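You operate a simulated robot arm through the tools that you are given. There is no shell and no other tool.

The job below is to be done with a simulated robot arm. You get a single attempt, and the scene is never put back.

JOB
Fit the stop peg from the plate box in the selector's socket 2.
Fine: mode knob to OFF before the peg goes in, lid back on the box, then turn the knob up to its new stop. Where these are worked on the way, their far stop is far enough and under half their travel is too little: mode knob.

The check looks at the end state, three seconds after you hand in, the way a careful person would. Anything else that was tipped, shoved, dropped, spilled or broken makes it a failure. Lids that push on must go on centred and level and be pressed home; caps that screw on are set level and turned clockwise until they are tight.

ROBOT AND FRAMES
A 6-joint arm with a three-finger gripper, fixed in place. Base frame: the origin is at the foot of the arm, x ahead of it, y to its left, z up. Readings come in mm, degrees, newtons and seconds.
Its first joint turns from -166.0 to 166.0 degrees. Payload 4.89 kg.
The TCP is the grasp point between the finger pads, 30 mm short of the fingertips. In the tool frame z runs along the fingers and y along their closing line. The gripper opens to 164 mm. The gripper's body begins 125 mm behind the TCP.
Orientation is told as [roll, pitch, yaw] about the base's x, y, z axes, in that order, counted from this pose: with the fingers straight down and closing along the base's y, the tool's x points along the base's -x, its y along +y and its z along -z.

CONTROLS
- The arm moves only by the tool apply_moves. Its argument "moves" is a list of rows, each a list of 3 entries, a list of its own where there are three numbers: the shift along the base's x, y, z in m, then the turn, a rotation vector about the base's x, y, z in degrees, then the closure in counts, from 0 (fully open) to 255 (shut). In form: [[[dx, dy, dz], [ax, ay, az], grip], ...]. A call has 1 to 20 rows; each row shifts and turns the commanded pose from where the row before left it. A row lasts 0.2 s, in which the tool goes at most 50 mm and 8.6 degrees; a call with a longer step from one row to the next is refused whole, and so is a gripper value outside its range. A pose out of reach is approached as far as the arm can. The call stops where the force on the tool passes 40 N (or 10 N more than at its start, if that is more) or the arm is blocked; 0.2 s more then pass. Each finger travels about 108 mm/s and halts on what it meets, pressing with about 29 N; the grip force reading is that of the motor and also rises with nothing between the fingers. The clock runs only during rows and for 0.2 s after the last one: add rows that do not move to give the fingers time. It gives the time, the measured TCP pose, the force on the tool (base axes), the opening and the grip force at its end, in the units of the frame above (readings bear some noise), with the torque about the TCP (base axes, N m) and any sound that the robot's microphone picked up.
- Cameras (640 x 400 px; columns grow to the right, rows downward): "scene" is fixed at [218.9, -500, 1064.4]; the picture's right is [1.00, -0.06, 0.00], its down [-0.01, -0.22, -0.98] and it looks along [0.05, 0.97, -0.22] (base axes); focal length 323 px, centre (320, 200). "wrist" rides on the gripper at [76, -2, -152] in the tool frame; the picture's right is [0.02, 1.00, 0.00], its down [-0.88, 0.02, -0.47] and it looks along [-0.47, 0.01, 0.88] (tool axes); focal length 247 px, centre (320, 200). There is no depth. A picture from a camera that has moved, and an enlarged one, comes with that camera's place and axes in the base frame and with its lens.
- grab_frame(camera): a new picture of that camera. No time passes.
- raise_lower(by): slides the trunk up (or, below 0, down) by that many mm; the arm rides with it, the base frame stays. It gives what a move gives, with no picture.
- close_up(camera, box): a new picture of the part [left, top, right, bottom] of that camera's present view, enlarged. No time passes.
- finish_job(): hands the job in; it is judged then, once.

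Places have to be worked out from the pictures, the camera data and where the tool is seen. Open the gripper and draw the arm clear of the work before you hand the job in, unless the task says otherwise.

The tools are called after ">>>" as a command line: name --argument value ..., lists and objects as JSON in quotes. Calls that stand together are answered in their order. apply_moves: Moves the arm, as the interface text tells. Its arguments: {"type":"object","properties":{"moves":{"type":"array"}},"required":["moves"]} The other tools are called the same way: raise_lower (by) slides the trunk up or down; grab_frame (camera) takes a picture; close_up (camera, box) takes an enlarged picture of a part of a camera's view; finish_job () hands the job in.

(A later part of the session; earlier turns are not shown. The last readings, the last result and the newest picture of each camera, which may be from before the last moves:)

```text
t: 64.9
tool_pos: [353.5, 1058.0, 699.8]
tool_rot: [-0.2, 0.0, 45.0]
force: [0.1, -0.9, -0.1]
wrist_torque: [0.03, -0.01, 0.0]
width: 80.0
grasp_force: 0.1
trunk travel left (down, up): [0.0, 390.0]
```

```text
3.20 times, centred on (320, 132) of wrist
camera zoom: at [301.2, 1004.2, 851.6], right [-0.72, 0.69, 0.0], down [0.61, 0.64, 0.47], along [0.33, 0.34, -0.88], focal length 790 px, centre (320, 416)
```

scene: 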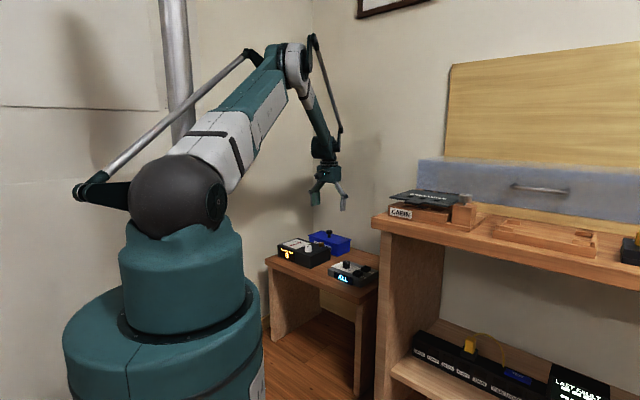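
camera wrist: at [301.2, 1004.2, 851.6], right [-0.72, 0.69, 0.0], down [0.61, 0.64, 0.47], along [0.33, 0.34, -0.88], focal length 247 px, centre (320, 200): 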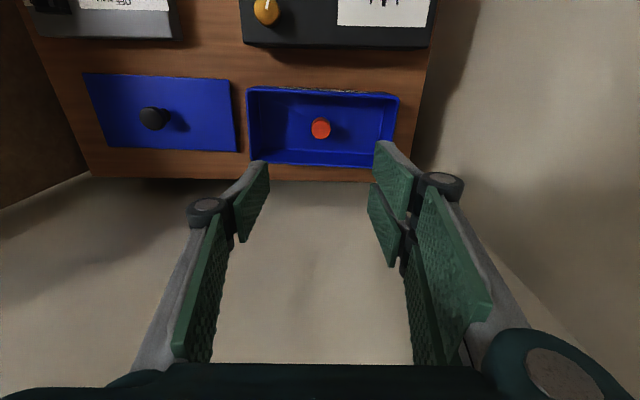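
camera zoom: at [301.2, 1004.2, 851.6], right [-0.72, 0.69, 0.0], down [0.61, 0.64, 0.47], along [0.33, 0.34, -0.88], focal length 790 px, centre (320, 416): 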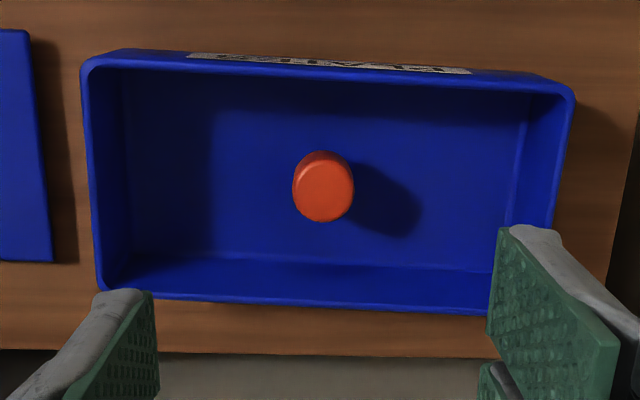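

One red-headed peg stands upright in the middle of the box, its top near (353, 1060, 501), almost exactly below the TCP. I level the small tilt, narrow the fingers to 60 mm and lower to just above the rim.

>>> apply_moves --moves '[[[-0.0004, 0.0004, -0.025], [0.15, 0, 0], 162], [[0, 0, -0.03], [0, 0, 0], 162], [[0, 0, -0.03], [0, 0, 0], 162], [[0, 0, -0.025], [0, 0, 0], 162], [[0, 0, -0.02], [0, 0, 0], 162], [[0, 0, 0], [0, 0, 0], 162]]'

>>> close_up --camera "wrist" --box '[200, 80, 440, 230]'

>>> close_up --camera "scene" --box '[295, 200, 365, 260]'

```text
t: 66.3
tool_pos: [352.6, 1057.2, 565.6]
tool_rot: [0.0, 0.0, 45.0]
force: [-0.8, -0.2, 0.7]
wrist_torque: [0.0, -0.03, 0.03]
width: 59.9
grasp_force: 0.0
trunk travel left (down, up): [0.0, 390.0]
```

```text
2.67 times, centred on (320, 155) of wrist
camera zoom: at [299.2, 1002.0, 719.8], right [-0.72, 0.69, 0.0], down [0.61, 0.64, 0.47], along [0.33, 0.34, -0.88], focal length 659 px, centre (320, 320)
```

zoom: 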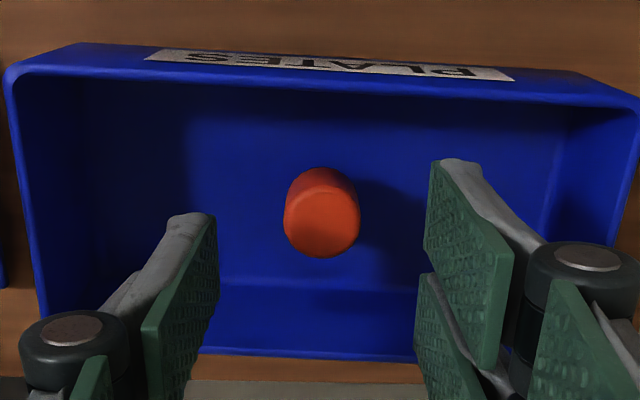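

```text
6.67 times, centred on (330, 230) of scene
camera zoom: at [218.9, -500.0, 1064.4], right [1.0, -0.06, 0.0], down [-0.01, -0.22, -0.98], along [0.05, 0.97, -0.22], focal length 2154 px, centre (253, 0)
```

zoom: 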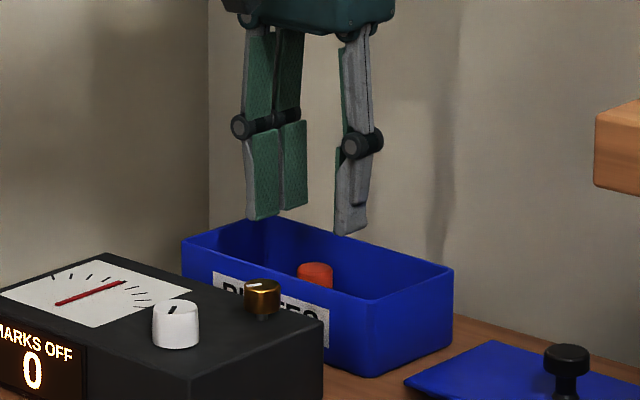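

The peg head (26 mm wide, about 22 mm tall) is exactly centred. I lower so the tips cover its upper two thirds, staying above its lower edge so that they will clear the socket later, and look.

>>> apply_moves --moves '[[[0, 0, -0.015], [0, 0, 0], 162], [[0, 0, -0.015], [0, 0, 0], 162], [[0, 0, -0.012], [0, 0, 0], 162], [[0, 0, -0.009], [0, 0, 0], 162], [[0, 0, 0], [0, 0, 0], 162]]'

>>> close_up --camera "wrist" --box '[200, 90, 440, 240]'

>>> close_up --camera "scene" --box '[300, 220, 360, 260]'

```text
t: 67.5
tool_pos: [351.5, 1058.6, 517.1]
tool_rot: [0.0, -0.1, 45.0]
force: [-0.5, 0.6, 0.4]
wrist_torque: [0.02, -0.03, 0.01]
width: 59.8
grasp_force: 0.1
trunk travel left (down, up): [0.0, 390.0]
```

```text
2.67 times, centred on (320, 165) of wrist
camera zoom: at [298.7, 1004.2, 668.8], right [-0.72, 0.69, 0.0], down [0.61, 0.64, 0.47], along [0.33, 0.34, -0.88], focal length 659 px, centre (320, 293)
```

zoom: 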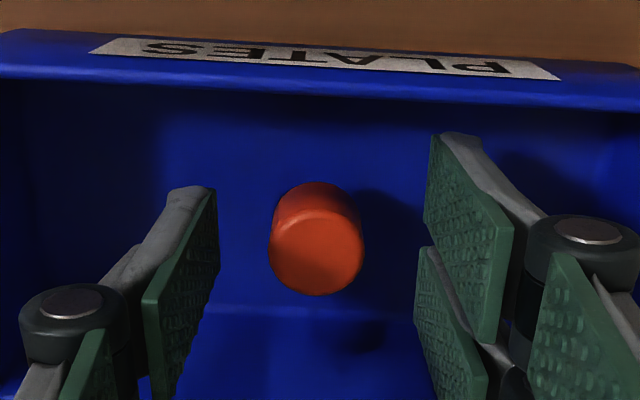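

```text
10.00 times, centred on (330, 240) of scene
camera zoom: at [218.9, -500.0, 1064.4], right [1.0, -0.06, 0.0], down [-0.01, -0.22, -0.98], along [0.05, 0.97, -0.22], focal length 3232 px, centre (220, -200)
```

zoom: 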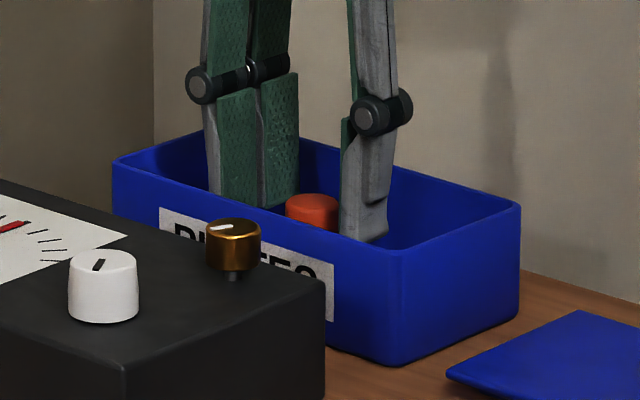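

The peg is 1.5 mm left of the finger centre. I correct that, lower 1 mm and close gently.

>>> apply_moves --moves '[[[0.001, -0.001, -0.001], [0, 0, 0], 162], [[0, 0, 0], [0, 0, 0], 190], [[0, 0, 0], [0, 0, 0], 205], [[0, 0, 0], [0, 0, 0], 215], [[0, 0, 0], [0, 0, 0], 230], [[0, 0, 0], [0, 0, 0], 245], [[0, 0, 0], [0, 0, 0], 245]]'

>>> close_up --camera "wrist" --box '[200, 90, 440, 240]'

>>> close_up --camera "scene" --box '[300, 220, 360, 260]'

```text
t: 69.1
tool_pos: [351.3, 1056.9, 515.5]
tool_rot: [0.0, -0.1, 45.0]
force: [0.2, -0.2, 1.1]
wrist_torque: [0.0, 0.0, 0.03]
width: 25.9
grasp_force: 29.4
trunk travel left (down, up): [0.0, 390.0]
```

```text
2.67 times, centred on (320, 165) of wrist
camera zoom: at [299.7, 1002.5, 668.2], right [-0.72, 0.69, 0.0], down [0.61, 0.64, 0.47], along [0.33, 0.34, -0.88], focal length 659 px, centre (320, 293)
```

zoom: 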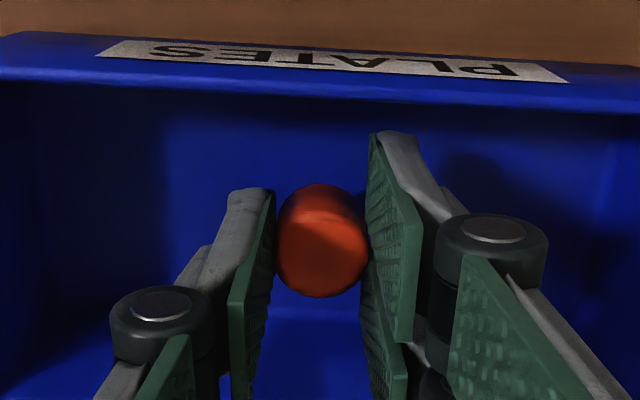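

```text
10.00 times, centred on (330, 240) of scene
camera zoom: at [218.9, -500.0, 1064.4], right [1.0, -0.06, 0.0], down [-0.01, -0.22, -0.98], along [0.05, 0.97, -0.22], focal length 3232 px, centre (220, -200)
```

zoom: 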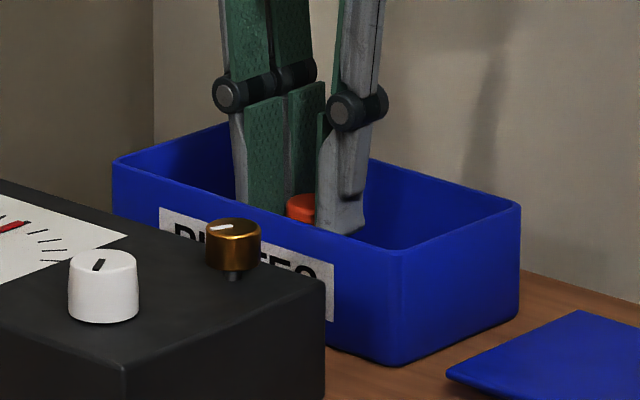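

The peg is held at 25.9 mm. I lift it slowly straight up, clear of the box rim.

>>> apply_moves --moves '[[[0, 0, 0.001], [0, 0, 0], 245], [[0, 0, 0.002], [0, 0, 0], 245], [[0, 0, 0.004], [0, 0, 0], 245], [[0, 0, 0.006], [0, 0, 0], 245], [[0, 0, 0.008], [0, 0, 0], 245], [[0, 0, 0.01], [0, 0, 0], 245], [[0, 0, 0.01], [0, 0, 0], 245], [[0, 0, 0.01], [0, 0, 0], 245], [[0, 0, 0.01], [0, 0, 0], 245], [[0, 0, 0.01], [0, 0, 0], 245], [[0, 0, 0.01], [0, 0, 0], 245], [[0, 0, 0.008], [0, 0, 0], 245], [[0, 0, 0.006], [0, 0, 0], 245], [[0, 0, 0.004], [0, 0, 0], 245], [[0, 0, 0.001], [0, 0, 0], 245]]'

>>> close_up --camera "wrist" --box '[200, 90, 440, 240]'

>>> close_up --camera "scene" --box '[305, 200, 365, 240]'

```text
t: 72.3
tool_pos: [353.1, 1057.6, 615.7]
tool_rot: [0.0, -0.1, 45.1]
force: [0.4, 0.0, -0.7]
wrist_torque: [-0.01, -0.01, 0.01]
width: 25.7
grasp_force: 28.8
trunk travel left (down, up): [0.0, 390.0]
```

```text
2.67 times, centred on (320, 165) of wrist
camera zoom: at [299.5, 1002.6, 769.4], right [-0.72, 0.69, 0.0], down [0.61, 0.64, 0.47], along [0.33, 0.34, -0.88], focal length 659 px, centre (320, 293)
```

zoom: 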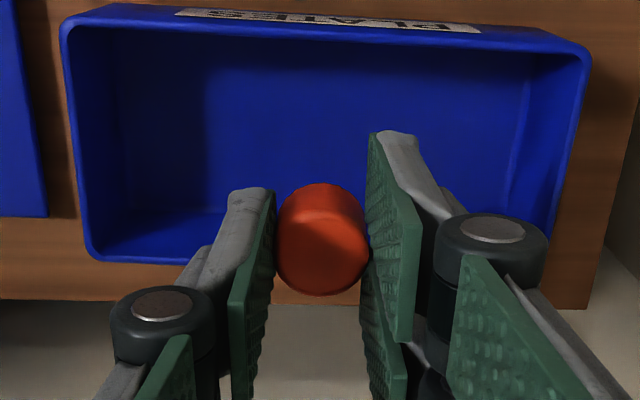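

```text
10.00 times, centred on (335, 220) of scene
camera zoom: at [218.9, -500.0, 1064.4], right [1.0, -0.06, 0.0], down [-0.01, -0.22, -0.98], along [0.05, 0.97, -0.22], focal length 3232 px, centre (170, 0)
```

zoom: 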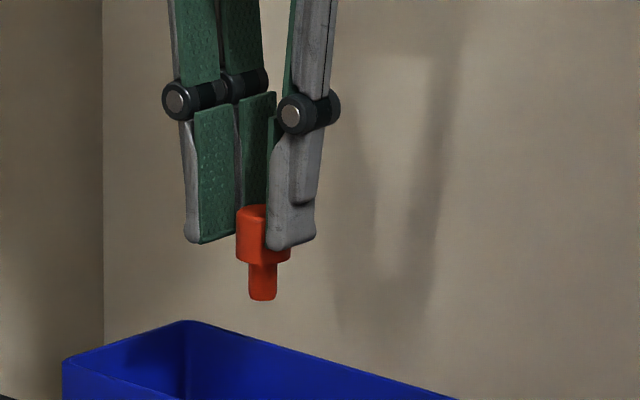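

The peg is out: a wide head with a narrower stem below. I enlarge the stem to see its shape.

>>> close_up --camera "scene" --box '[322, 215, 340, 233]'

>>> close_up --camera "scene" --box '[350, 255, 382, 280]'

```text
16.00 times, centred on (331, 224) of scene
camera zoom: at [218.9, -500.0, 1064.4], right [1.0, -0.06, 0.0], down [-0.01, -0.22, -0.98], along [0.05, 0.97, -0.22], focal length 5171 px, centre (144, -184)
```

zoom: 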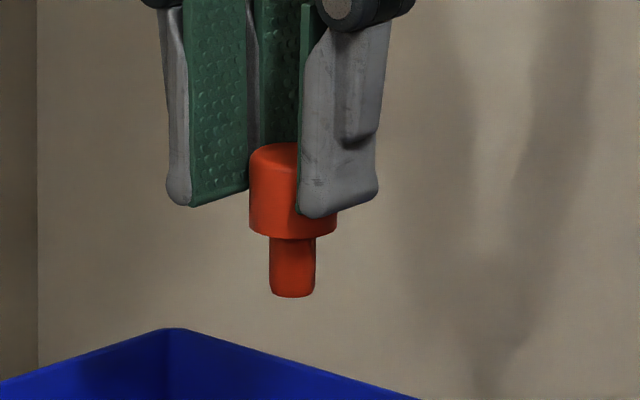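

```text
16.00 times, centred on (366, 268) of scene
camera zoom: at [218.9, -500.0, 1064.4], right [1.0, -0.06, 0.0], down [-0.01, -0.22, -0.98], along [0.05, 0.97, -0.22], focal length 5171 px, centre (-416, -880)
```

zoom: 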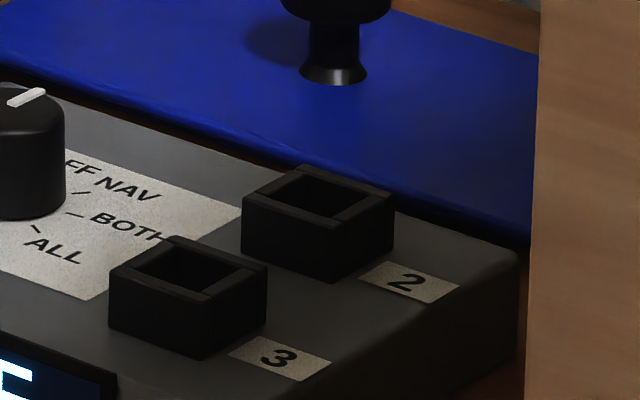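

The stem is round, about 14.6 mm thick and 19 mm long, and the socket holes are about 20 mm square, so alignment matters mostly in position. I lift a bit more and carry the peg over socket 2, near (475, 731).

>>> apply_moves --moves '[[[0, 0, 0.01], [0, 0, 0], 245], [[0, 0, 0.015], [0, 0, 0], 245], [[0.003, -0.008, 0], [0, 0, 0], 245], [[0.006, -0.016, 0], [0, 0, 0], 245], [[0.0075, -0.02, 0], [0, 0, 0], 245], [[0.0075, -0.02, 0], [0, 0, 0], 245], [[0.0075, -0.02, 0], [0, 0, 0], 245], [[0.0075, -0.02, 0], [0, 0, 0], 245], [[0.0075, -0.02, 0], [0, 0, 0], 245], [[0.0075, -0.02, 0], [0, 0, 0], 245], [[0.0075, -0.02, 0], [0, 0, 0], 245], [[0.0075, -0.02, 0], [0, 0, 0], 245], [[0.0075, -0.02, 0], [0, 0, 0], 245], [[0.0075, -0.02, 0], [0, 0, 0], 245], [[0.0075, -0.02, 0], [0, 0, 0], 245], [[0.0075, -0.02, 0], [0, 0, 0], 245], [[0.0075, -0.02, 0], [0, 0, 0], 245], [[0.0075, -0.02, 0], [0, 0, 0], 245], [[0.0075, -0.02, 0], [0, 0, 0], 245], [[0.004, -0.01, 0], [0, 0, 0], 245]]'

>>> apply_moves --moves '[[[0.004, 0.006, 0], [0, 0, 0], 245], [[0, 0, 0], [0, 0, 0], 245]]'

>>> grab_frame --camera "wrist"

>>> close_up --camera "wrist" --box '[220, 60, 420, 185]'

>>> close_up --camera "scene" --box '[320, 210, 400, 280]'

```text
t: 76.5
tool_pos: [478.1, 724.1, 639.3]
tool_rot: [0.1, 0.0, 45.0]
force: [-0.2, -0.1, -0.6]
wrist_torque: [-0.08, 0.03, -0.01]
width: 25.5
grasp_force: 29.5
trunk travel left (down, up): [0.0, 390.0]
```

```text
t: 77.1
tool_pos: [481.6, 729.7, 639.4]
tool_rot: [0.0, -0.1, 44.9]
force: [-0.1, -0.1, -0.6]
wrist_torque: [0.0, -0.01, 0.02]
width: 25.7
grasp_force: 29.0
trunk travel left (down, up): [0.0, 390.0]
```

```text
taken
camera wrist: at [428.3, 675.2, 792.7], right [-0.72, 0.69, 0.0], down [0.61, 0.64, 0.47], along [0.33, 0.34, -0.88], focal length 247 px, centre (320, 200)
```

wrist: 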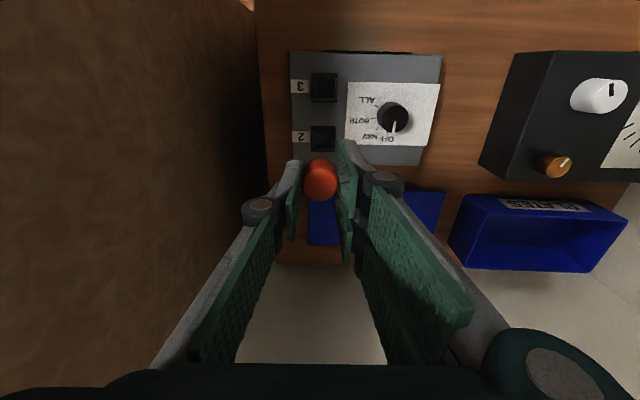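

```text
3.20 times, centred on (320, 122) of wrist
camera zoom: at [428.3, 675.2, 792.7], right [-0.72, 0.69, 0.0], down [0.61, 0.64, 0.47], along [0.33, 0.34, -0.88], focal length 790 px, centre (320, 448)
```

zoom: 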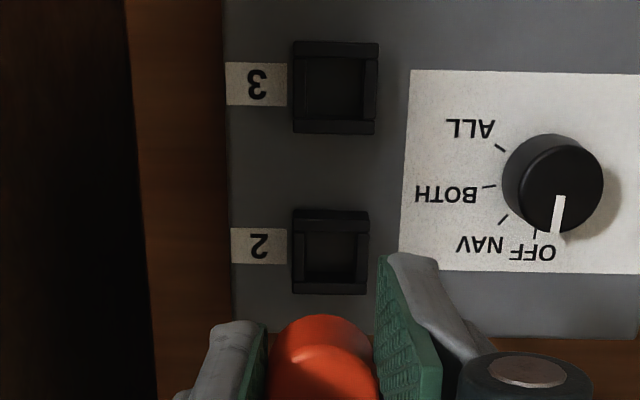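

```text
5.71 times, centred on (360, 245) of scene
camera zoom: at [218.9, -500.0, 1064.4], right [1.0, -0.06, 0.0], down [-0.01, -0.22, -0.98], along [0.05, 0.97, -0.22], focal length 1847 px, centre (91, -57)
```

zoom: 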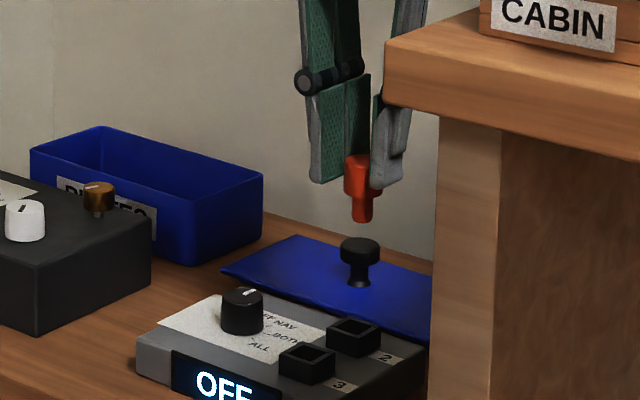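

Socket 2 lies just ahead of the peg, about 3 mm toward +a of the tool axis. I enlarge it further for an accurate centre.

>>> close_up --camera "wrist" --box '[295, 110, 355, 160]'

>>> close_up --camera "wrist" --box '[280, 130, 360, 200]'

```text
8.00 times, centred on (325, 135) of wrist
camera zoom: at [428.3, 675.2, 792.7], right [-0.72, 0.69, 0.0], down [0.61, 0.64, 0.47], along [0.33, 0.34, -0.88], focal length 1976 px, centre (280, 720)
```

zoom: 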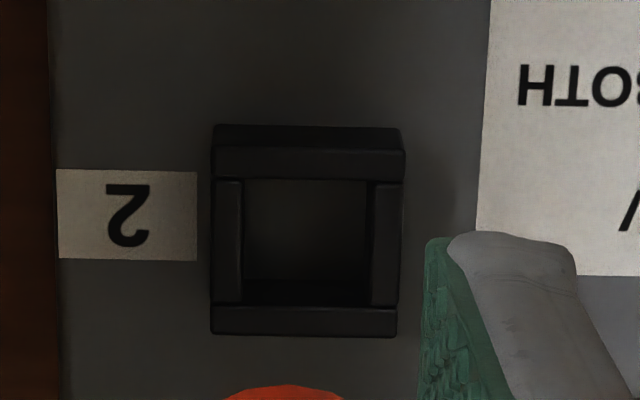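

```text
5.71 times, centred on (320, 165) of wrist
camera zoom: at [428.3, 675.2, 792.7], right [-0.72, 0.69, 0.0], down [0.61, 0.64, 0.47], along [0.33, 0.34, -0.88], focal length 1411 px, centre (320, 400)
```

zoom: 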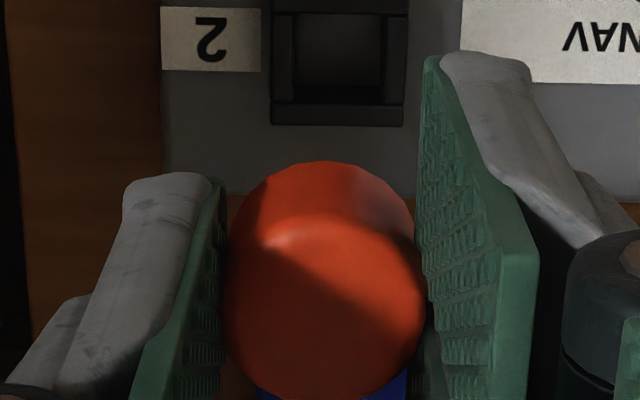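

The hole is 18.4 mm square, centred 3.0 mm to +a and about 1 mm to −b of the tool axis. I shift by that and lower until the stem's end is roughly 8 mm above the socket.

>>> apply_moves --moves '[[[-0.0028, 0.0014, 0], [0, 0, 0], 245], [[0, 0, -0.01], [0, 0, 0], 245], [[0, 0, -0.015], [0, 0, 0], 245], [[0, 0, -0.015], [0, 0, 0], 245], [[0, 0, -0.015], [0, 0, 0], 245], [[0, 0, -0.01], [0, 0, 0], 245], [[0, 0, -0.006], [0, 0, 0], 245], [[0, 0, 0], [0, 0, 0], 245]]'

>>> close_up --camera "scene" --box '[350, 245, 382, 270]'

>>> close_up --camera "wrist" --box '[260, 110, 380, 210]'

```text
t: 78.9
tool_pos: [477.9, 732.9, 570.3]
tool_rot: [0.0, -0.1, 44.9]
force: [-0.2, -0.1, -0.4]
wrist_torque: [0.02, -0.02, 0.0]
width: 25.3
grasp_force: 28.5
trunk travel left (down, up): [0.0, 390.0]
```

```text
16.00 times, centred on (366, 258) of scene
camera zoom: at [218.9, -500.0, 1064.4], right [1.0, -0.06, 0.0], down [-0.01, -0.22, -0.98], along [0.05, 0.97, -0.22], focal length 5171 px, centre (-416, -720)
```

zoom: 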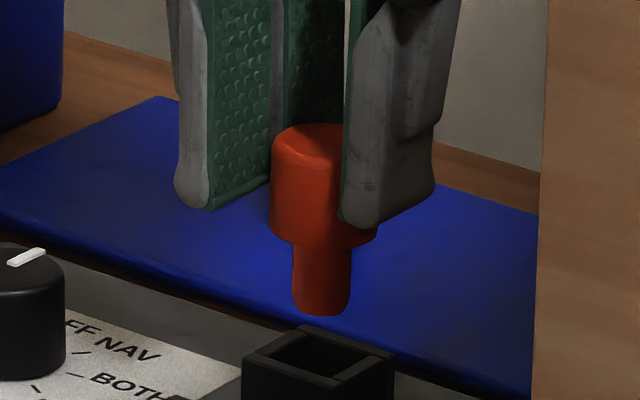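

```text
4.00 times, centred on (320, 160) of wrist
camera zoom: at [425.5, 676.8, 723.7], right [-0.72, 0.69, 0.0], down [0.61, 0.64, 0.47], along [0.33, 0.34, -0.88], focal length 988 px, centre (320, 360)
```

zoom: 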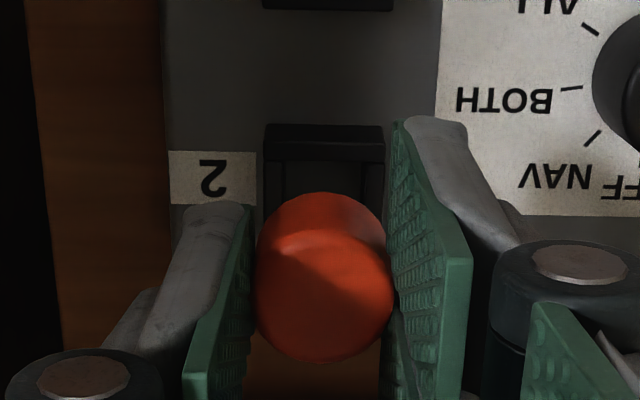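

Seen from both cameras the stem is within half a millimetre of the hole's centre. I shift 0.3 mm, lower 12 mm in small rows and look for the stem entering.

>>> apply_moves --moves '[[[-0.0002, -0.0003, -0.002], [0, 0, 0], 245], [[0, 0, -0.002], [0, 0, 0], 245], [[0, 0, -0.002], [0, 0, 0], 245], [[0, 0, -0.002], [0, 0, 0], 245], [[0, 0, -0.002], [0, 0, 0], 245], [[0, 0, -0.002], [0, 0, 0], 245], [[0, 0, 0], [0, 0, 0], 245]]'

>>> close_up --camera "scene" --box '[350, 250, 382, 275]'

>>> close_up --camera "wrist" --box '[260, 110, 380, 210]'

```text
t: 80.5
tool_pos: [478.2, 731.7, 556.7]
tool_rot: [0.1, -0.1, 45.1]
force: [-0.4, -0.2, 0.0]
wrist_torque: [-0.02, 0.02, 0.0]
width: 25.7
grasp_force: 28.9
trunk travel left (down, up): [0.0, 390.0]
```

```text
16.00 times, centred on (366, 262) of scene
camera zoom: at [218.9, -500.0, 1064.4], right [1.0, -0.06, 0.0], down [-0.01, -0.22, -0.98], along [0.05, 0.97, -0.22], focal length 5171 px, centre (-416, -800)
```

zoom: 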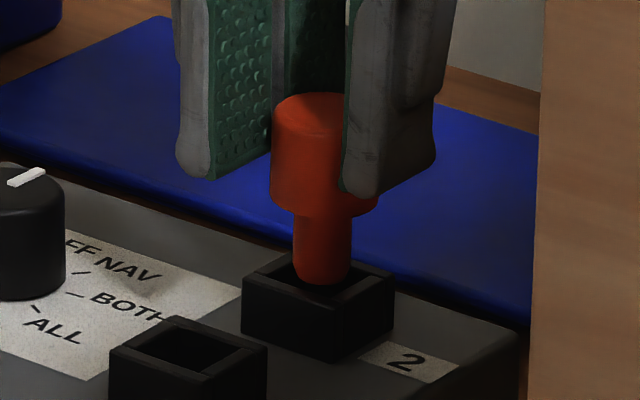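

```text
4.00 times, centred on (320, 160) of wrist
camera zoom: at [426.2, 676.4, 710.3], right [-0.72, 0.69, 0.0], down [0.61, 0.64, 0.47], along [0.33, 0.34, -0.88], focal length 988 px, centre (320, 360)
```

zoom: 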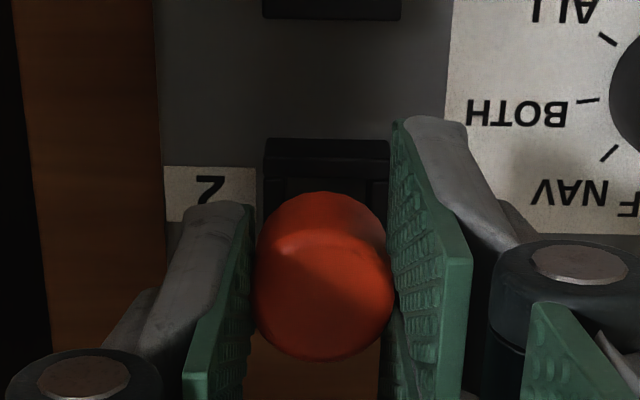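

The stem's end is at the hole's mouth; both cameras suggest it is about 0.8 mm too far in +x. I correct and lower 8 mm further, watching the force.

>>> apply_moves --moves '[[[-0.0008, -0.0002, 0], [0, 0, 0], 245], [[0, 0, -0.002], [0, 0, 0], 245], [[0, 0, -0.002], [0, 0, 0], 245], [[0, 0, -0.002], [0, 0, 0], 245], [[0, 0, -0.002], [0, 0, 0], 245], [[0, 0, 0], [0, 0, 0], 245]]'

>>> close_up --camera "scene" --box '[350, 250, 382, 275]'

```text
t: 81.9
tool_pos: [478.0, 730.7, 548.9]
tool_rot: [0.0, 0.0, 45.0]
force: [0.1, 0.4, 0.2]
wrist_torque: [-0.04, 0.02, 0.0]
width: 25.4
grasp_force: 28.7
trunk travel left (down, up): [0.0, 390.0]
```

```text
16.00 times, centred on (366, 262) of scene
camera zoom: at [218.9, -500.0, 1064.4], right [1.0, -0.06, 0.0], down [-0.01, -0.22, -0.98], along [0.05, 0.97, -0.22], focal length 5171 px, centre (-416, -800)
```

zoom: 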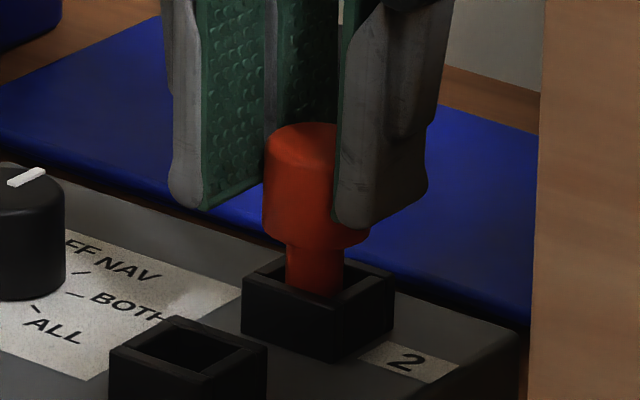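

The stem is going into the hole with no force. I continue down in 1.5 mm rows until the head seats.

>>> apply_moves --moves '[[[0, 0, -0.0015], [0, 0, 0], 245], [[0, 0, -0.0015], [0, 0, 0], 245], [[0, 0, -0.0015], [0, 0, 0], 245], [[0, 0, -0.0015], [0, 0, 0], 245], [[0, 0, 0], [0, 0, 0], 245]]'

>>> close_up --camera "scene" --box '[350, 250, 382, 275]'

```text
t: 83.1
tool_pos: [477.6, 732.0, 543.8]
tool_rot: [0.0, -0.1, 45.0]
force: [-0.6, 0.0, -0.4]
wrist_torque: [-0.02, 0.0, 0.01]
width: 25.6
grasp_force: 29.1
trunk travel left (down, up): [0.0, 390.0]
```

```text
16.00 times, centred on (366, 262) of scene
camera zoom: at [218.9, -500.0, 1064.4], right [1.0, -0.06, 0.0], down [-0.01, -0.22, -0.98], along [0.05, 0.97, -0.22], focal length 5171 px, centre (-416, -800)
```

zoom: 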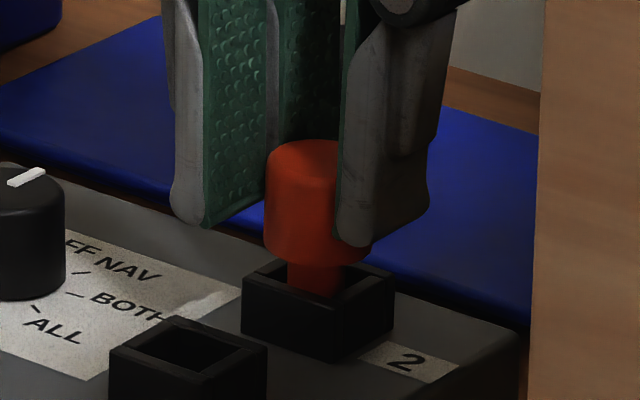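

About 5 mm of stem are still visible. I go on in 1 mm rows.

>>> apply_moves --moves '[[[0, 0, -0.001], [0, 0, 0], 245], [[0, 0, -0.001], [0, 0, 0], 245], [[0, 0, -0.001], [0, 0, 0], 245], [[0, 0, -0.001], [0, 0, 0], 245], [[0, 0, 0], [0, 0, 0], 245]]'

>>> close_up --camera "scene" --box '[350, 250, 382, 275]'

```text
t: 84.3
tool_pos: [479.1, 731.1, 541.2]
tool_rot: [0.0, -0.1, 44.9]
force: [-1.0, 1.4, 10.4]
wrist_torque: [0.05, -0.03, 0.0]
width: 25.4
grasp_force: 28.6
trunk travel left (down, up): [0.0, 390.0]
```

```text
16.00 times, centred on (366, 262) of scene
camera zoom: at [218.9, -500.0, 1064.4], right [1.0, -0.06, 0.0], down [-0.01, -0.22, -0.98], along [0.05, 0.97, -0.22], focal length 5171 px, centre (-416, -800)
```

zoom: 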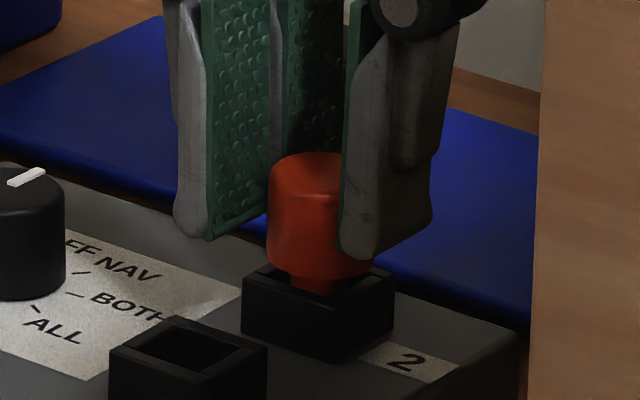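

Contact at 10 N. The hole seems as deep as its block (about 14 mm), so the stem probably stands on its floor; I press 1 mm more to be sure it is fully down.

>>> apply_moves --moves '[[[0, 0, -0.0005], [0, 0, 0], 245], [[0, 0, -0.0005], [0, 0, 0], 245], [[0, 0, 0], [0, 0, 0], 245]]'

>>> close_up --camera "scene" --box '[350, 250, 382, 275]'

>>> close_up --camera "wrist" --box '[260, 110, 380, 210]'

```text
t: 85.1
tool_pos: [479.3, 731.4, 540.7]
tool_rot: [0.0, -0.1, 44.9]
force: [0.1, -0.2, 22.5]
wrist_torque: [0.0, -0.03, -0.01]
width: 25.2
grasp_force: 29.1
trunk travel left (down, up): [0.0, 390.0]
```

```text
16.00 times, centred on (366, 262) of scene
camera zoom: at [218.9, -500.0, 1064.4], right [1.0, -0.06, 0.0], down [-0.01, -0.22, -0.98], along [0.05, 0.97, -0.22], focal length 5171 px, centre (-416, -800)
```

zoom: 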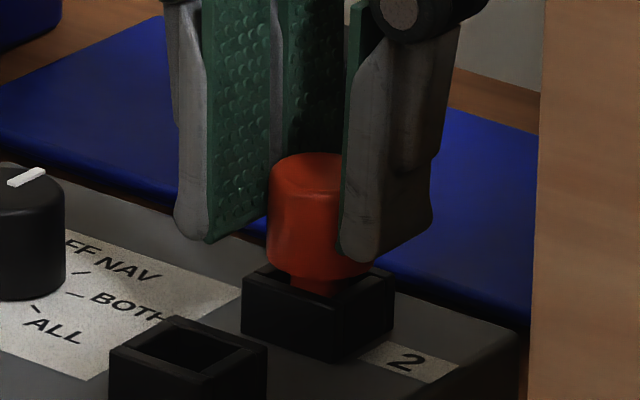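

```text
4.00 times, centred on (320, 160) of wrist
camera zoom: at [426.0, 676.2, 693.0], right [-0.72, 0.69, 0.0], down [0.61, 0.64, 0.47], along [0.33, 0.34, -0.88], focal length 988 px, centre (320, 360)
```

zoom: 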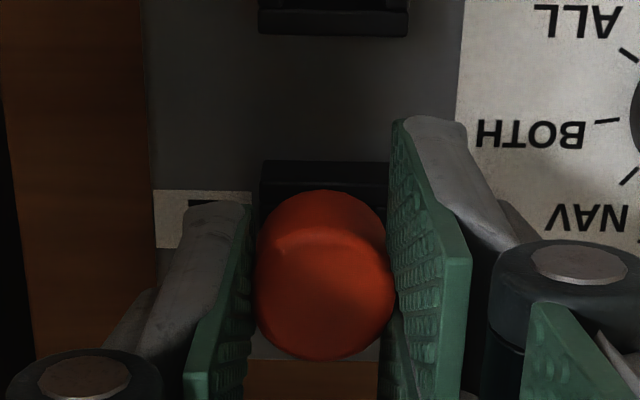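

The stem stands on the hole's floor: 22 N straight up with no side force and no further travel, and the earlier picture shows the hole about 13 mm deep. I relieve the pressure, open the fingers and look before moving away.

>>> apply_moves --moves '[[[0, 0, 0.001], [0, 0, 0], 245], [[0, 0, 0], [0, 0, 0], 215], [[0, 0, 0], [0, 0, 0], 200], [[0, 0, 0], [0, 0, 0], 180], [[0, 0, 0], [0, 0, 0], 165], [[0, 0, 0], [0, 0, 0], 165]]'

>>> close_up --camera "scene" --box '[350, 250, 382, 275]'

>>> close_up --camera "wrist" --box '[240, 100, 400, 210]'

```text
t: 86.5
tool_pos: [479.3, 731.3, 540.5]
tool_rot: [0.0, -0.1, 45.0]
force: [0.2, -0.6, 0.1]
wrist_torque: [-0.01, -0.01, 0.0]
width: 57.8
grasp_force: 0.0
trunk travel left (down, up): [0.0, 390.0]
```

```text
16.00 times, centred on (366, 262) of scene
camera zoom: at [218.9, -500.0, 1064.4], right [1.0, -0.06, 0.0], down [-0.01, -0.22, -0.98], along [0.05, 0.97, -0.22], focal length 5171 px, centre (-416, -800)
```

zoom: 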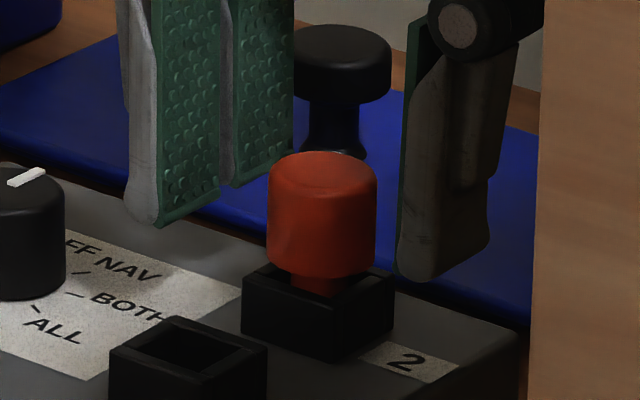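

```text
3.64 times, centred on (320, 155) of wrist
camera zoom: at [426.7, 676.4, 692.8], right [-0.72, 0.69, 0.0], down [0.61, 0.64, 0.47], along [0.33, 0.34, -0.88], focal length 898 px, centre (320, 364)
```

zoom: 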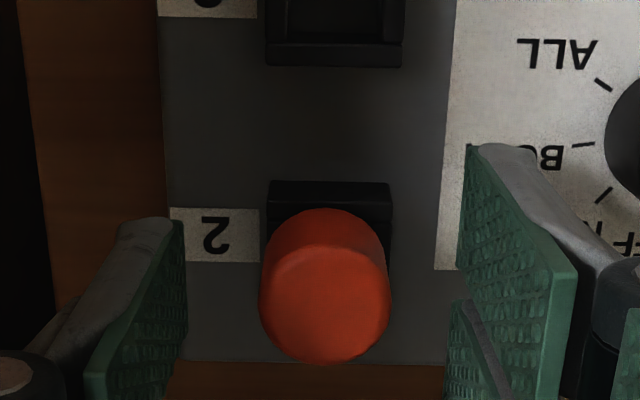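

The peg stands upright in socket 2. I rise straight up, then go over the parked lid with the fingers at 80 mm.

>>> apply_moves --moves '[[[0, 0, 0.01], [0, 0, 0], 165], [[0, 0, 0.03], [0, 0, 0], 165], [[0, 0, 0.03], [0, 0, 0], 131], [[0, 0, 0.01], [0, 0, 0], 131], [[0.009, 0.0385, 0], [0, 0, 0], 131], [[0.009, 0.0385, 0], [0, 0, 0], 131], [[0.009, 0.0385, 0], [0, 0, 0], 131], [[0.009, 0.0385, 0], [0, 0, 0], 131], [[0, 0, -0.03], [0, 0, 0], 131], [[0, 0, -0.03], [0, 0, 0], 131], [[0, 0, 0], [0, 0, 0], 131]]'

>>> close_up --camera "wrist" --box '[200, 80, 440, 230]'

>>> close_up --camera "scene" --box '[320, 220, 390, 280]'

```text
t: 88.9
tool_pos: [515.3, 883.4, 559.4]
tool_rot: [0.0, -0.1, 44.9]
force: [-0.5, 0.3, 0.1]
wrist_torque: [0.08, -0.05, -0.04]
width: 79.5
grasp_force: 0.1
trunk travel left (down, up): [0.0, 390.0]
```

```text
2.67 times, centred on (320, 155) of wrist
camera zoom: at [462.6, 828.4, 712.4], right [-0.72, 0.69, 0.0], down [0.61, 0.64, 0.47], along [0.33, 0.34, -0.88], focal length 659 px, centre (320, 320)
```

zoom: 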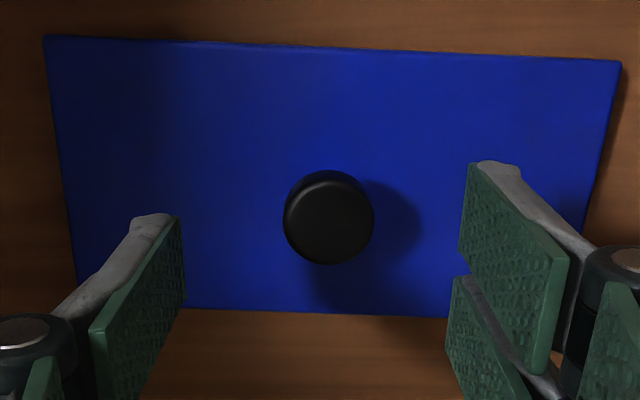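

```text
6.67 times, centred on (355, 250) of scene
camera zoom: at [218.9, -500.0, 1064.4], right [1.0, -0.06, 0.0], down [-0.01, -0.22, -0.98], along [0.05, 0.97, -0.22], focal length 2154 px, centre (87, -133)
```

zoom: 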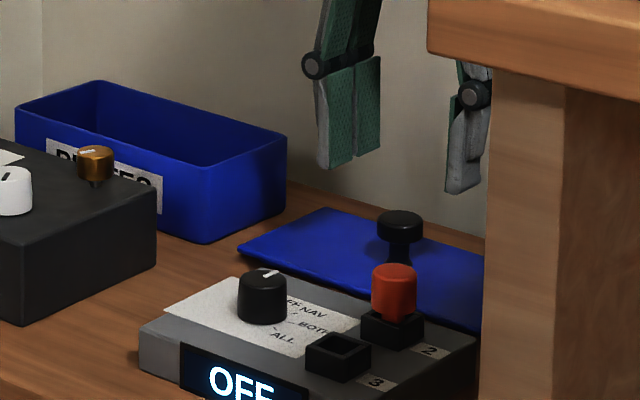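

The lid knob is about 2 mm to +a and 1.5 mm to −b of the tool axis. I correct and lower to the height at which I had released it.

>>> apply_moves --moves '[[[-0.0025, 0.0003, -0.015], [0, 0, 0], 131], [[0, 0, -0.02], [0, 0, 0], 131], [[0, 0, -0.015], [0, 0, 0], 131], [[0, 0, -0.007], [0, 0, 0], 131], [[0, 0, 0], [0, 0, 0], 131]]'

>>> close_up --camera "wrist" --box '[200, 90, 440, 240]'

>>> close_up --camera "scene" --box '[340, 235, 380, 265]'

```text
t: 90.1
tool_pos: [512.5, 885.1, 502.7]
tool_rot: [0.0, 0.0, 44.9]
force: [0.0, 0.1, 0.6]
wrist_torque: [0.01, -0.02, -0.04]
width: 79.5
grasp_force: 0.1
trunk travel left (down, up): [0.0, 390.0]
```

```text
2.67 times, centred on (320, 165) of wrist
camera zoom: at [458.5, 830.1, 656.3], right [-0.72, 0.69, 0.0], down [0.61, 0.64, 0.47], along [0.33, 0.34, -0.88], focal length 659 px, centre (320, 293)
```

zoom: 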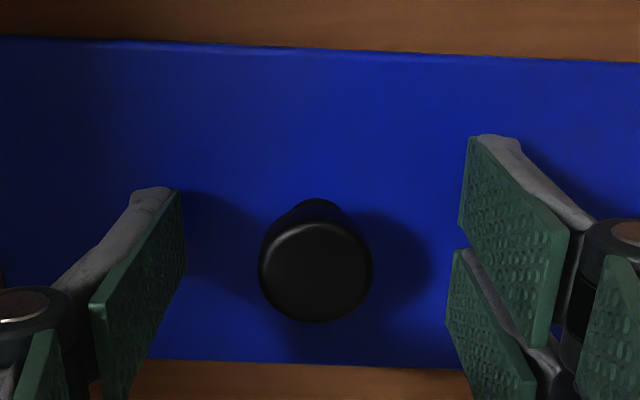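

```text
13.33 times, centred on (360, 250) of scene
camera zoom: at [218.9, -500.0, 1064.4], right [1.0, -0.06, 0.0], down [-0.01, -0.22, -0.98], along [0.05, 0.97, -0.22], focal length 4309 px, centre (-213, -467)
```

zoom: 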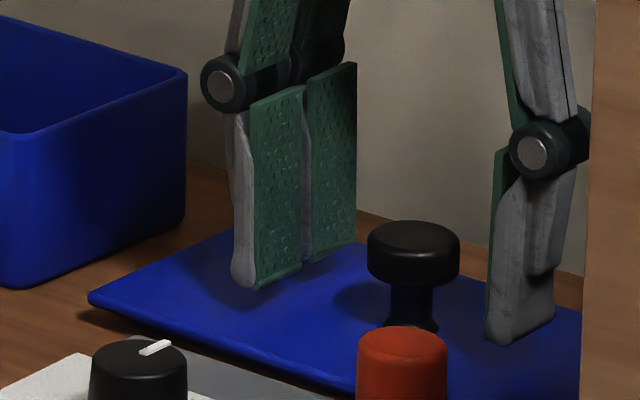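

Slightly over-corrected; I move back 1.6 mm in a and 0.8 mm outward, lower 4 mm and close on the knob.

>>> apply_moves --moves '[[[0.0017, -0.0005, -0.002], [0, 0, 0], 131], [[0, 0, -0.002], [0, 0, 0], 131], [[0, 0, 0], [0, 0, 0], 170], [[0, 0, 0], [0, 0, 0], 195], [[0, 0, 0], [0, 0, 0], 215], [[0, 0, 0], [0, 0, 0], 235], [[0, 0, 0], [0, 0, 0], 255], [[0, 0, 0], [0, 0, 0], 255]]'

>>> close_up --camera "wrist" --box '[200, 90, 440, 240]'

>>> close_up --camera "scene" --box '[340, 235, 380, 265]'

```text
t: 91.9
tool_pos: [513.5, 884.0, 498.3]
tool_rot: [0.0, 0.0, 45.0]
force: [0.4, 0.2, 0.5]
wrist_torque: [0.05, -0.04, 0.01]
width: 29.3
grasp_force: 29.3
trunk travel left (down, up): [0.0, 390.0]
```

```text
2.67 times, centred on (320, 165) of wrist
camera zoom: at [460.3, 829.9, 651.6], right [-0.72, 0.69, 0.0], down [0.61, 0.64, 0.47], along [0.33, 0.34, -0.88], focal length 659 px, centre (320, 293)
```

zoom: 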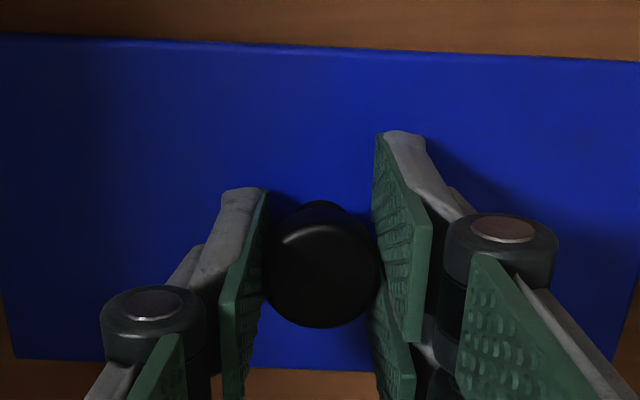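

```text
13.33 times, centred on (360, 250) of scene
camera zoom: at [218.9, -500.0, 1064.4], right [1.0, -0.06, 0.0], down [-0.01, -0.22, -0.98], along [0.05, 0.97, -0.22], focal length 4309 px, centre (-213, -467)
```

zoom: 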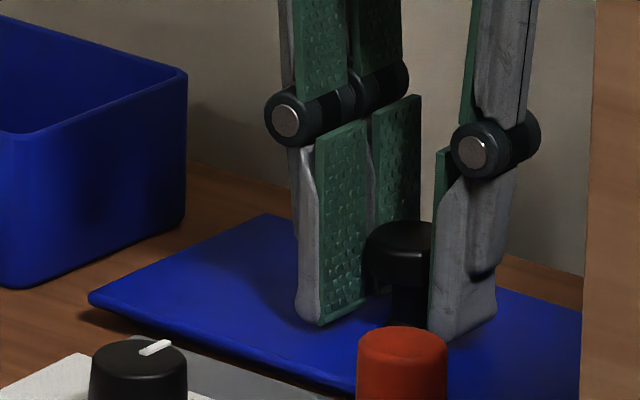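

The knob is gripped again at the same depth. I lift the lid slowly to about z 634.

>>> apply_moves --moves '[[[0, 0, 0.001], [0, 0, 0], 255], [[0, 0, 0.002], [0, 0, 0], 255], [[0, 0, 0.004], [0, 0, 0], 255], [[0, 0, 0.006], [0, 0, 0], 255], [[0, 0, 0.008], [0, 0, 0], 255], [[0, 0, 0.01], [0, 0, 0], 255], [[0, 0, 0.01], [0, 0, 0], 255], [[0, 0, 0.01], [0, 0, 0], 255], [[0, 0, 0.01], [0, 0, 0], 255], [[0, 0, 0.01], [0, 0, 0], 255], [[0, 0, 0.01], [0, 0, 0], 255], [[0, 0, 0.01], [0, 0, 0], 255], [[0, 0, 0.01], [0, 0, 0], 255], [[0, 0, 0.01], [0, 0, 0], 255], [[0, 0, 0.01], [0, 0, 0], 255], [[0, 0, 0.008], [0, 0, 0], 255], [[0, 0, 0.005], [0, 0, 0], 255], [[0, 0, 0.002], [0, 0, 0], 255]]'

>>> grab_frame --camera "wrist"

>>> close_up --camera "scene" --box '[280, 180, 400, 280]'

```text
t: 95.7
tool_pos: [514.3, 885.0, 633.9]
tool_rot: [0.0, 0.1, 44.9]
force: [-0.6, -0.4, 0.4]
wrist_torque: [-0.05, 0.02, 0.02]
width: 29.4
grasp_force: 28.9
trunk travel left (down, up): [0.0, 390.0]
```

```text
taken
camera wrist: at [460.7, 830.3, 787.2], right [-0.72, 0.69, 0.0], down [0.61, 0.64, 0.47], along [0.33, 0.34, -0.88], focal length 247 px, centre (320, 200)
```

wrist: 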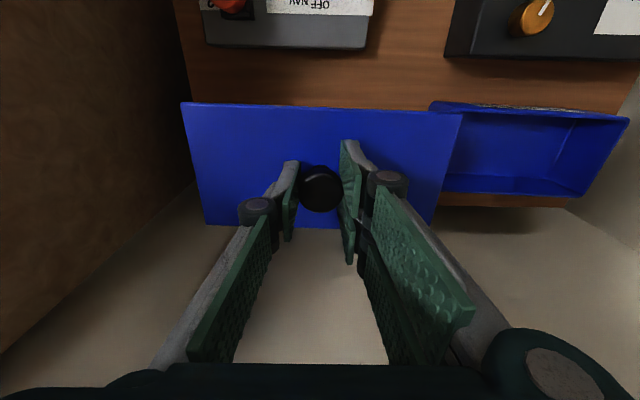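

```text
4.00 times, centred on (340, 230) of scene
camera zoom: at [218.9, -500.0, 1064.4], right [1.0, -0.06, 0.0], down [-0.01, -0.22, -0.98], along [0.05, 0.97, -0.22], focal length 1293 px, centre (240, 80)
```

zoom: 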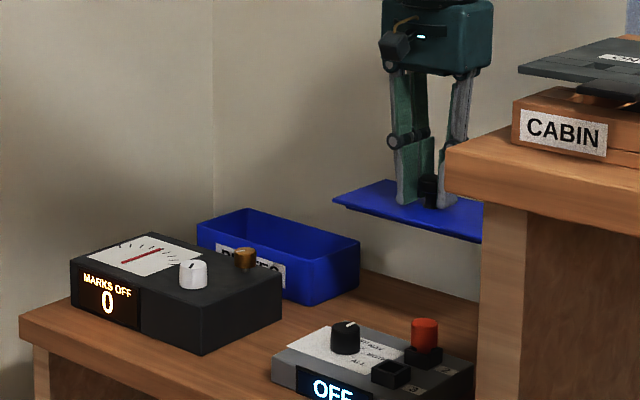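

The lid hangs level, gripped about as before (some 2.5 mm further out along b). I carry it back over the box, aiming for TCP (351.4, 1055.7).

>>> apply_moves --moves '[[[-0.004, 0.0042, 0], [0, 0, 0], 255], [[-0.008, 0.0084, 0], [0, 0, 0], 255], [[-0.0089, 0.0094, 0], [0, 0, 0], 255], [[-0.0089, 0.0094, 0], [0, 0, 0], 255], [[-0.0089, 0.0094, 0], [0, 0, 0], 255], [[-0.0089, 0.0094, 0], [0, 0, 0], 255], [[-0.0089, 0.0094, 0], [0, 0, 0], 255], [[-0.0089, 0.0094, 0], [0, 0, 0], 255], [[-0.0089, 0.0094, 0], [0, 0, 0], 255], [[-0.0089, 0.0094, 0], [0, 0, 0], 255], [[-0.0089, 0.0094, 0], [0, 0, 0], 255], [[-0.0089, 0.0094, 0], [0, 0, 0], 255], [[-0.0089, 0.0094, 0], [0, 0, 0], 255], [[-0.0089, 0.0094, 0], [0, 0, 0], 255], [[-0.0089, 0.0094, 0], [0, 0, 0], 255], [[-0.0089, 0.0094, 0], [0, 0, 0], 255], [[-0.0089, 0.0094, 0], [0, 0, 0], 255], [[-0.0089, 0.0094, 0], [0, 0, 0], 255], [[-0.006, 0.0061, 0], [0, 0, 0], 255], [[-0.0021, 0.0021, 0], [0, 0, 0], 255]]'

>>> apply_moves --moves '[[[0, 0, -0.005], [0, 0, 0], 255], [[0, 0, -0.01], [0, 0, 0], 255], [[0, 0, -0.01], [0, 0, 0], 255], [[0, 0, -0.01], [0, 0, 0], 255], [[0, 0, -0.008], [0, 0, 0], 255], [[0, 0, -0.004], [0, 0, 0], 255], [[0, 0, 0], [0, 0, 0], 255]]'

>>> grab_frame --camera "wrist"

>>> close_up --camera "scene" --box '[295, 200, 365, 260]'

```text
t: 99.9
tool_pos: [349.8, 1055.8, 634.6]
tool_rot: [0.0, 0.0, 45.0]
force: [1.0, -0.6, -0.7]
wrist_torque: [-0.04, -0.01, -0.01]
width: 29.3
grasp_force: 29.1
trunk travel left (down, up): [0.0, 390.0]
```

```text
t: 101.5
tool_pos: [349.6, 1056.7, 588.3]
tool_rot: [0.0, -0.1, 45.1]
force: [-0.2, 0.1, -0.1]
wrist_torque: [0.0, 0.02, -0.02]
width: 29.1
grasp_force: 29.0
trunk travel left (down, up): [0.0, 390.0]
```

```text
taken
camera wrist: at [297.5, 1000.2, 740.9], right [-0.72, 0.69, 0.0], down [0.61, 0.64, 0.47], along [0.33, 0.34, -0.88], focal length 247 px, centre (320, 200)
```

wrist: 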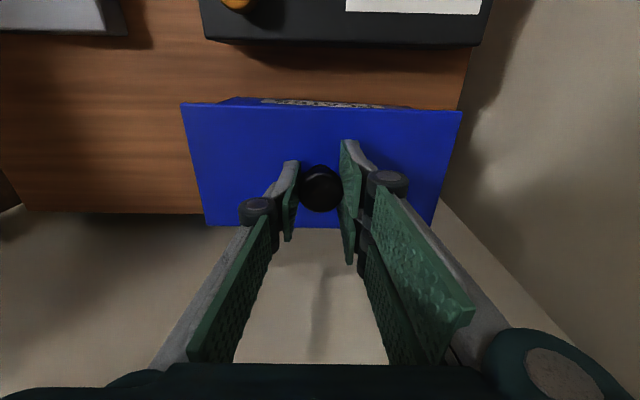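

```text
6.67 times, centred on (330, 230) of scene
camera zoom: at [218.9, -500.0, 1064.4], right [1.0, -0.06, 0.0], down [-0.01, -0.22, -0.98], along [0.05, 0.97, -0.22], focal length 2154 px, centre (253, 0)
```

zoom: 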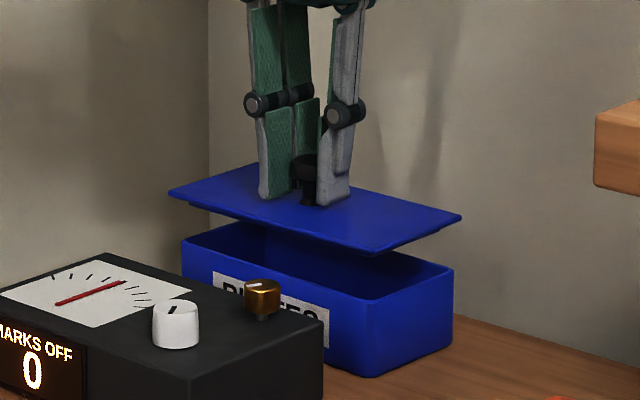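

The lid is 37 mm above its seat. From the scene it sits about 2 mm too far to −x relative to the box. I shift that and lower to z≈570 to compare with the picture taken there when the lid came off.

>>> apply_moves --moves '[[[0.002, 0, -0.004], [0, 0, 0], 255], [[0, 0, -0.006], [0, 0, 0], 255], [[0, 0, -0.005], [0, 0, 0], 255], [[0, 0, -0.003], [0, 0, 0], 255], [[0, 0, 0], [0, 0, 0], 255]]'

>>> close_up --camera "wrist" --box '[160, 70, 480, 270]'

>>> close_up --camera "scene" --box '[290, 190, 360, 260]'

```text
t: 102.7
tool_pos: [353.9, 1054.4, 569.3]
tool_rot: [-0.1, -0.1, 45.0]
force: [0.3, 0.3, 0.7]
wrist_torque: [0.02, -0.01, 0.0]
width: 29.4
grasp_force: 29.1
trunk travel left (down, up): [0.0, 390.0]
```

```text
2.00 times, centred on (320, 170) of wrist
camera zoom: at [300.3, 1000.0, 722.6], right [-0.72, 0.69, 0.0], down [0.61, 0.64, 0.47], along [0.33, 0.34, -0.88], focal length 494 px, centre (320, 260)
```

zoom: 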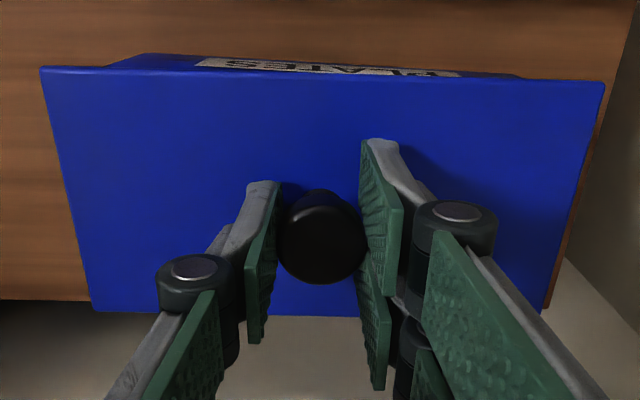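

```text
5.71 times, centred on (325, 225) of scene
camera zoom: at [218.9, -500.0, 1064.4], right [1.0, -0.06, 0.0], down [-0.01, -0.22, -0.98], along [0.05, 0.97, -0.22], focal length 1847 px, centre (291, 57)
```

zoom: 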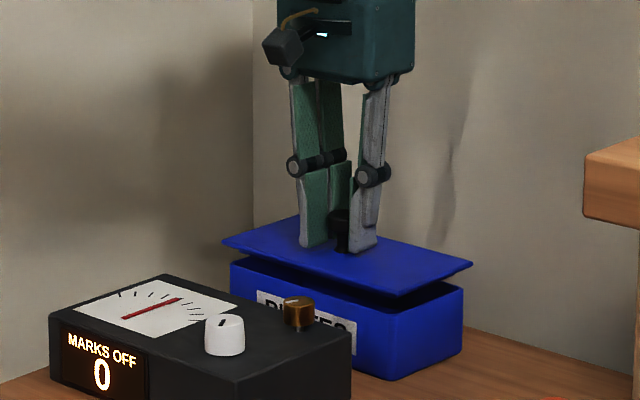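

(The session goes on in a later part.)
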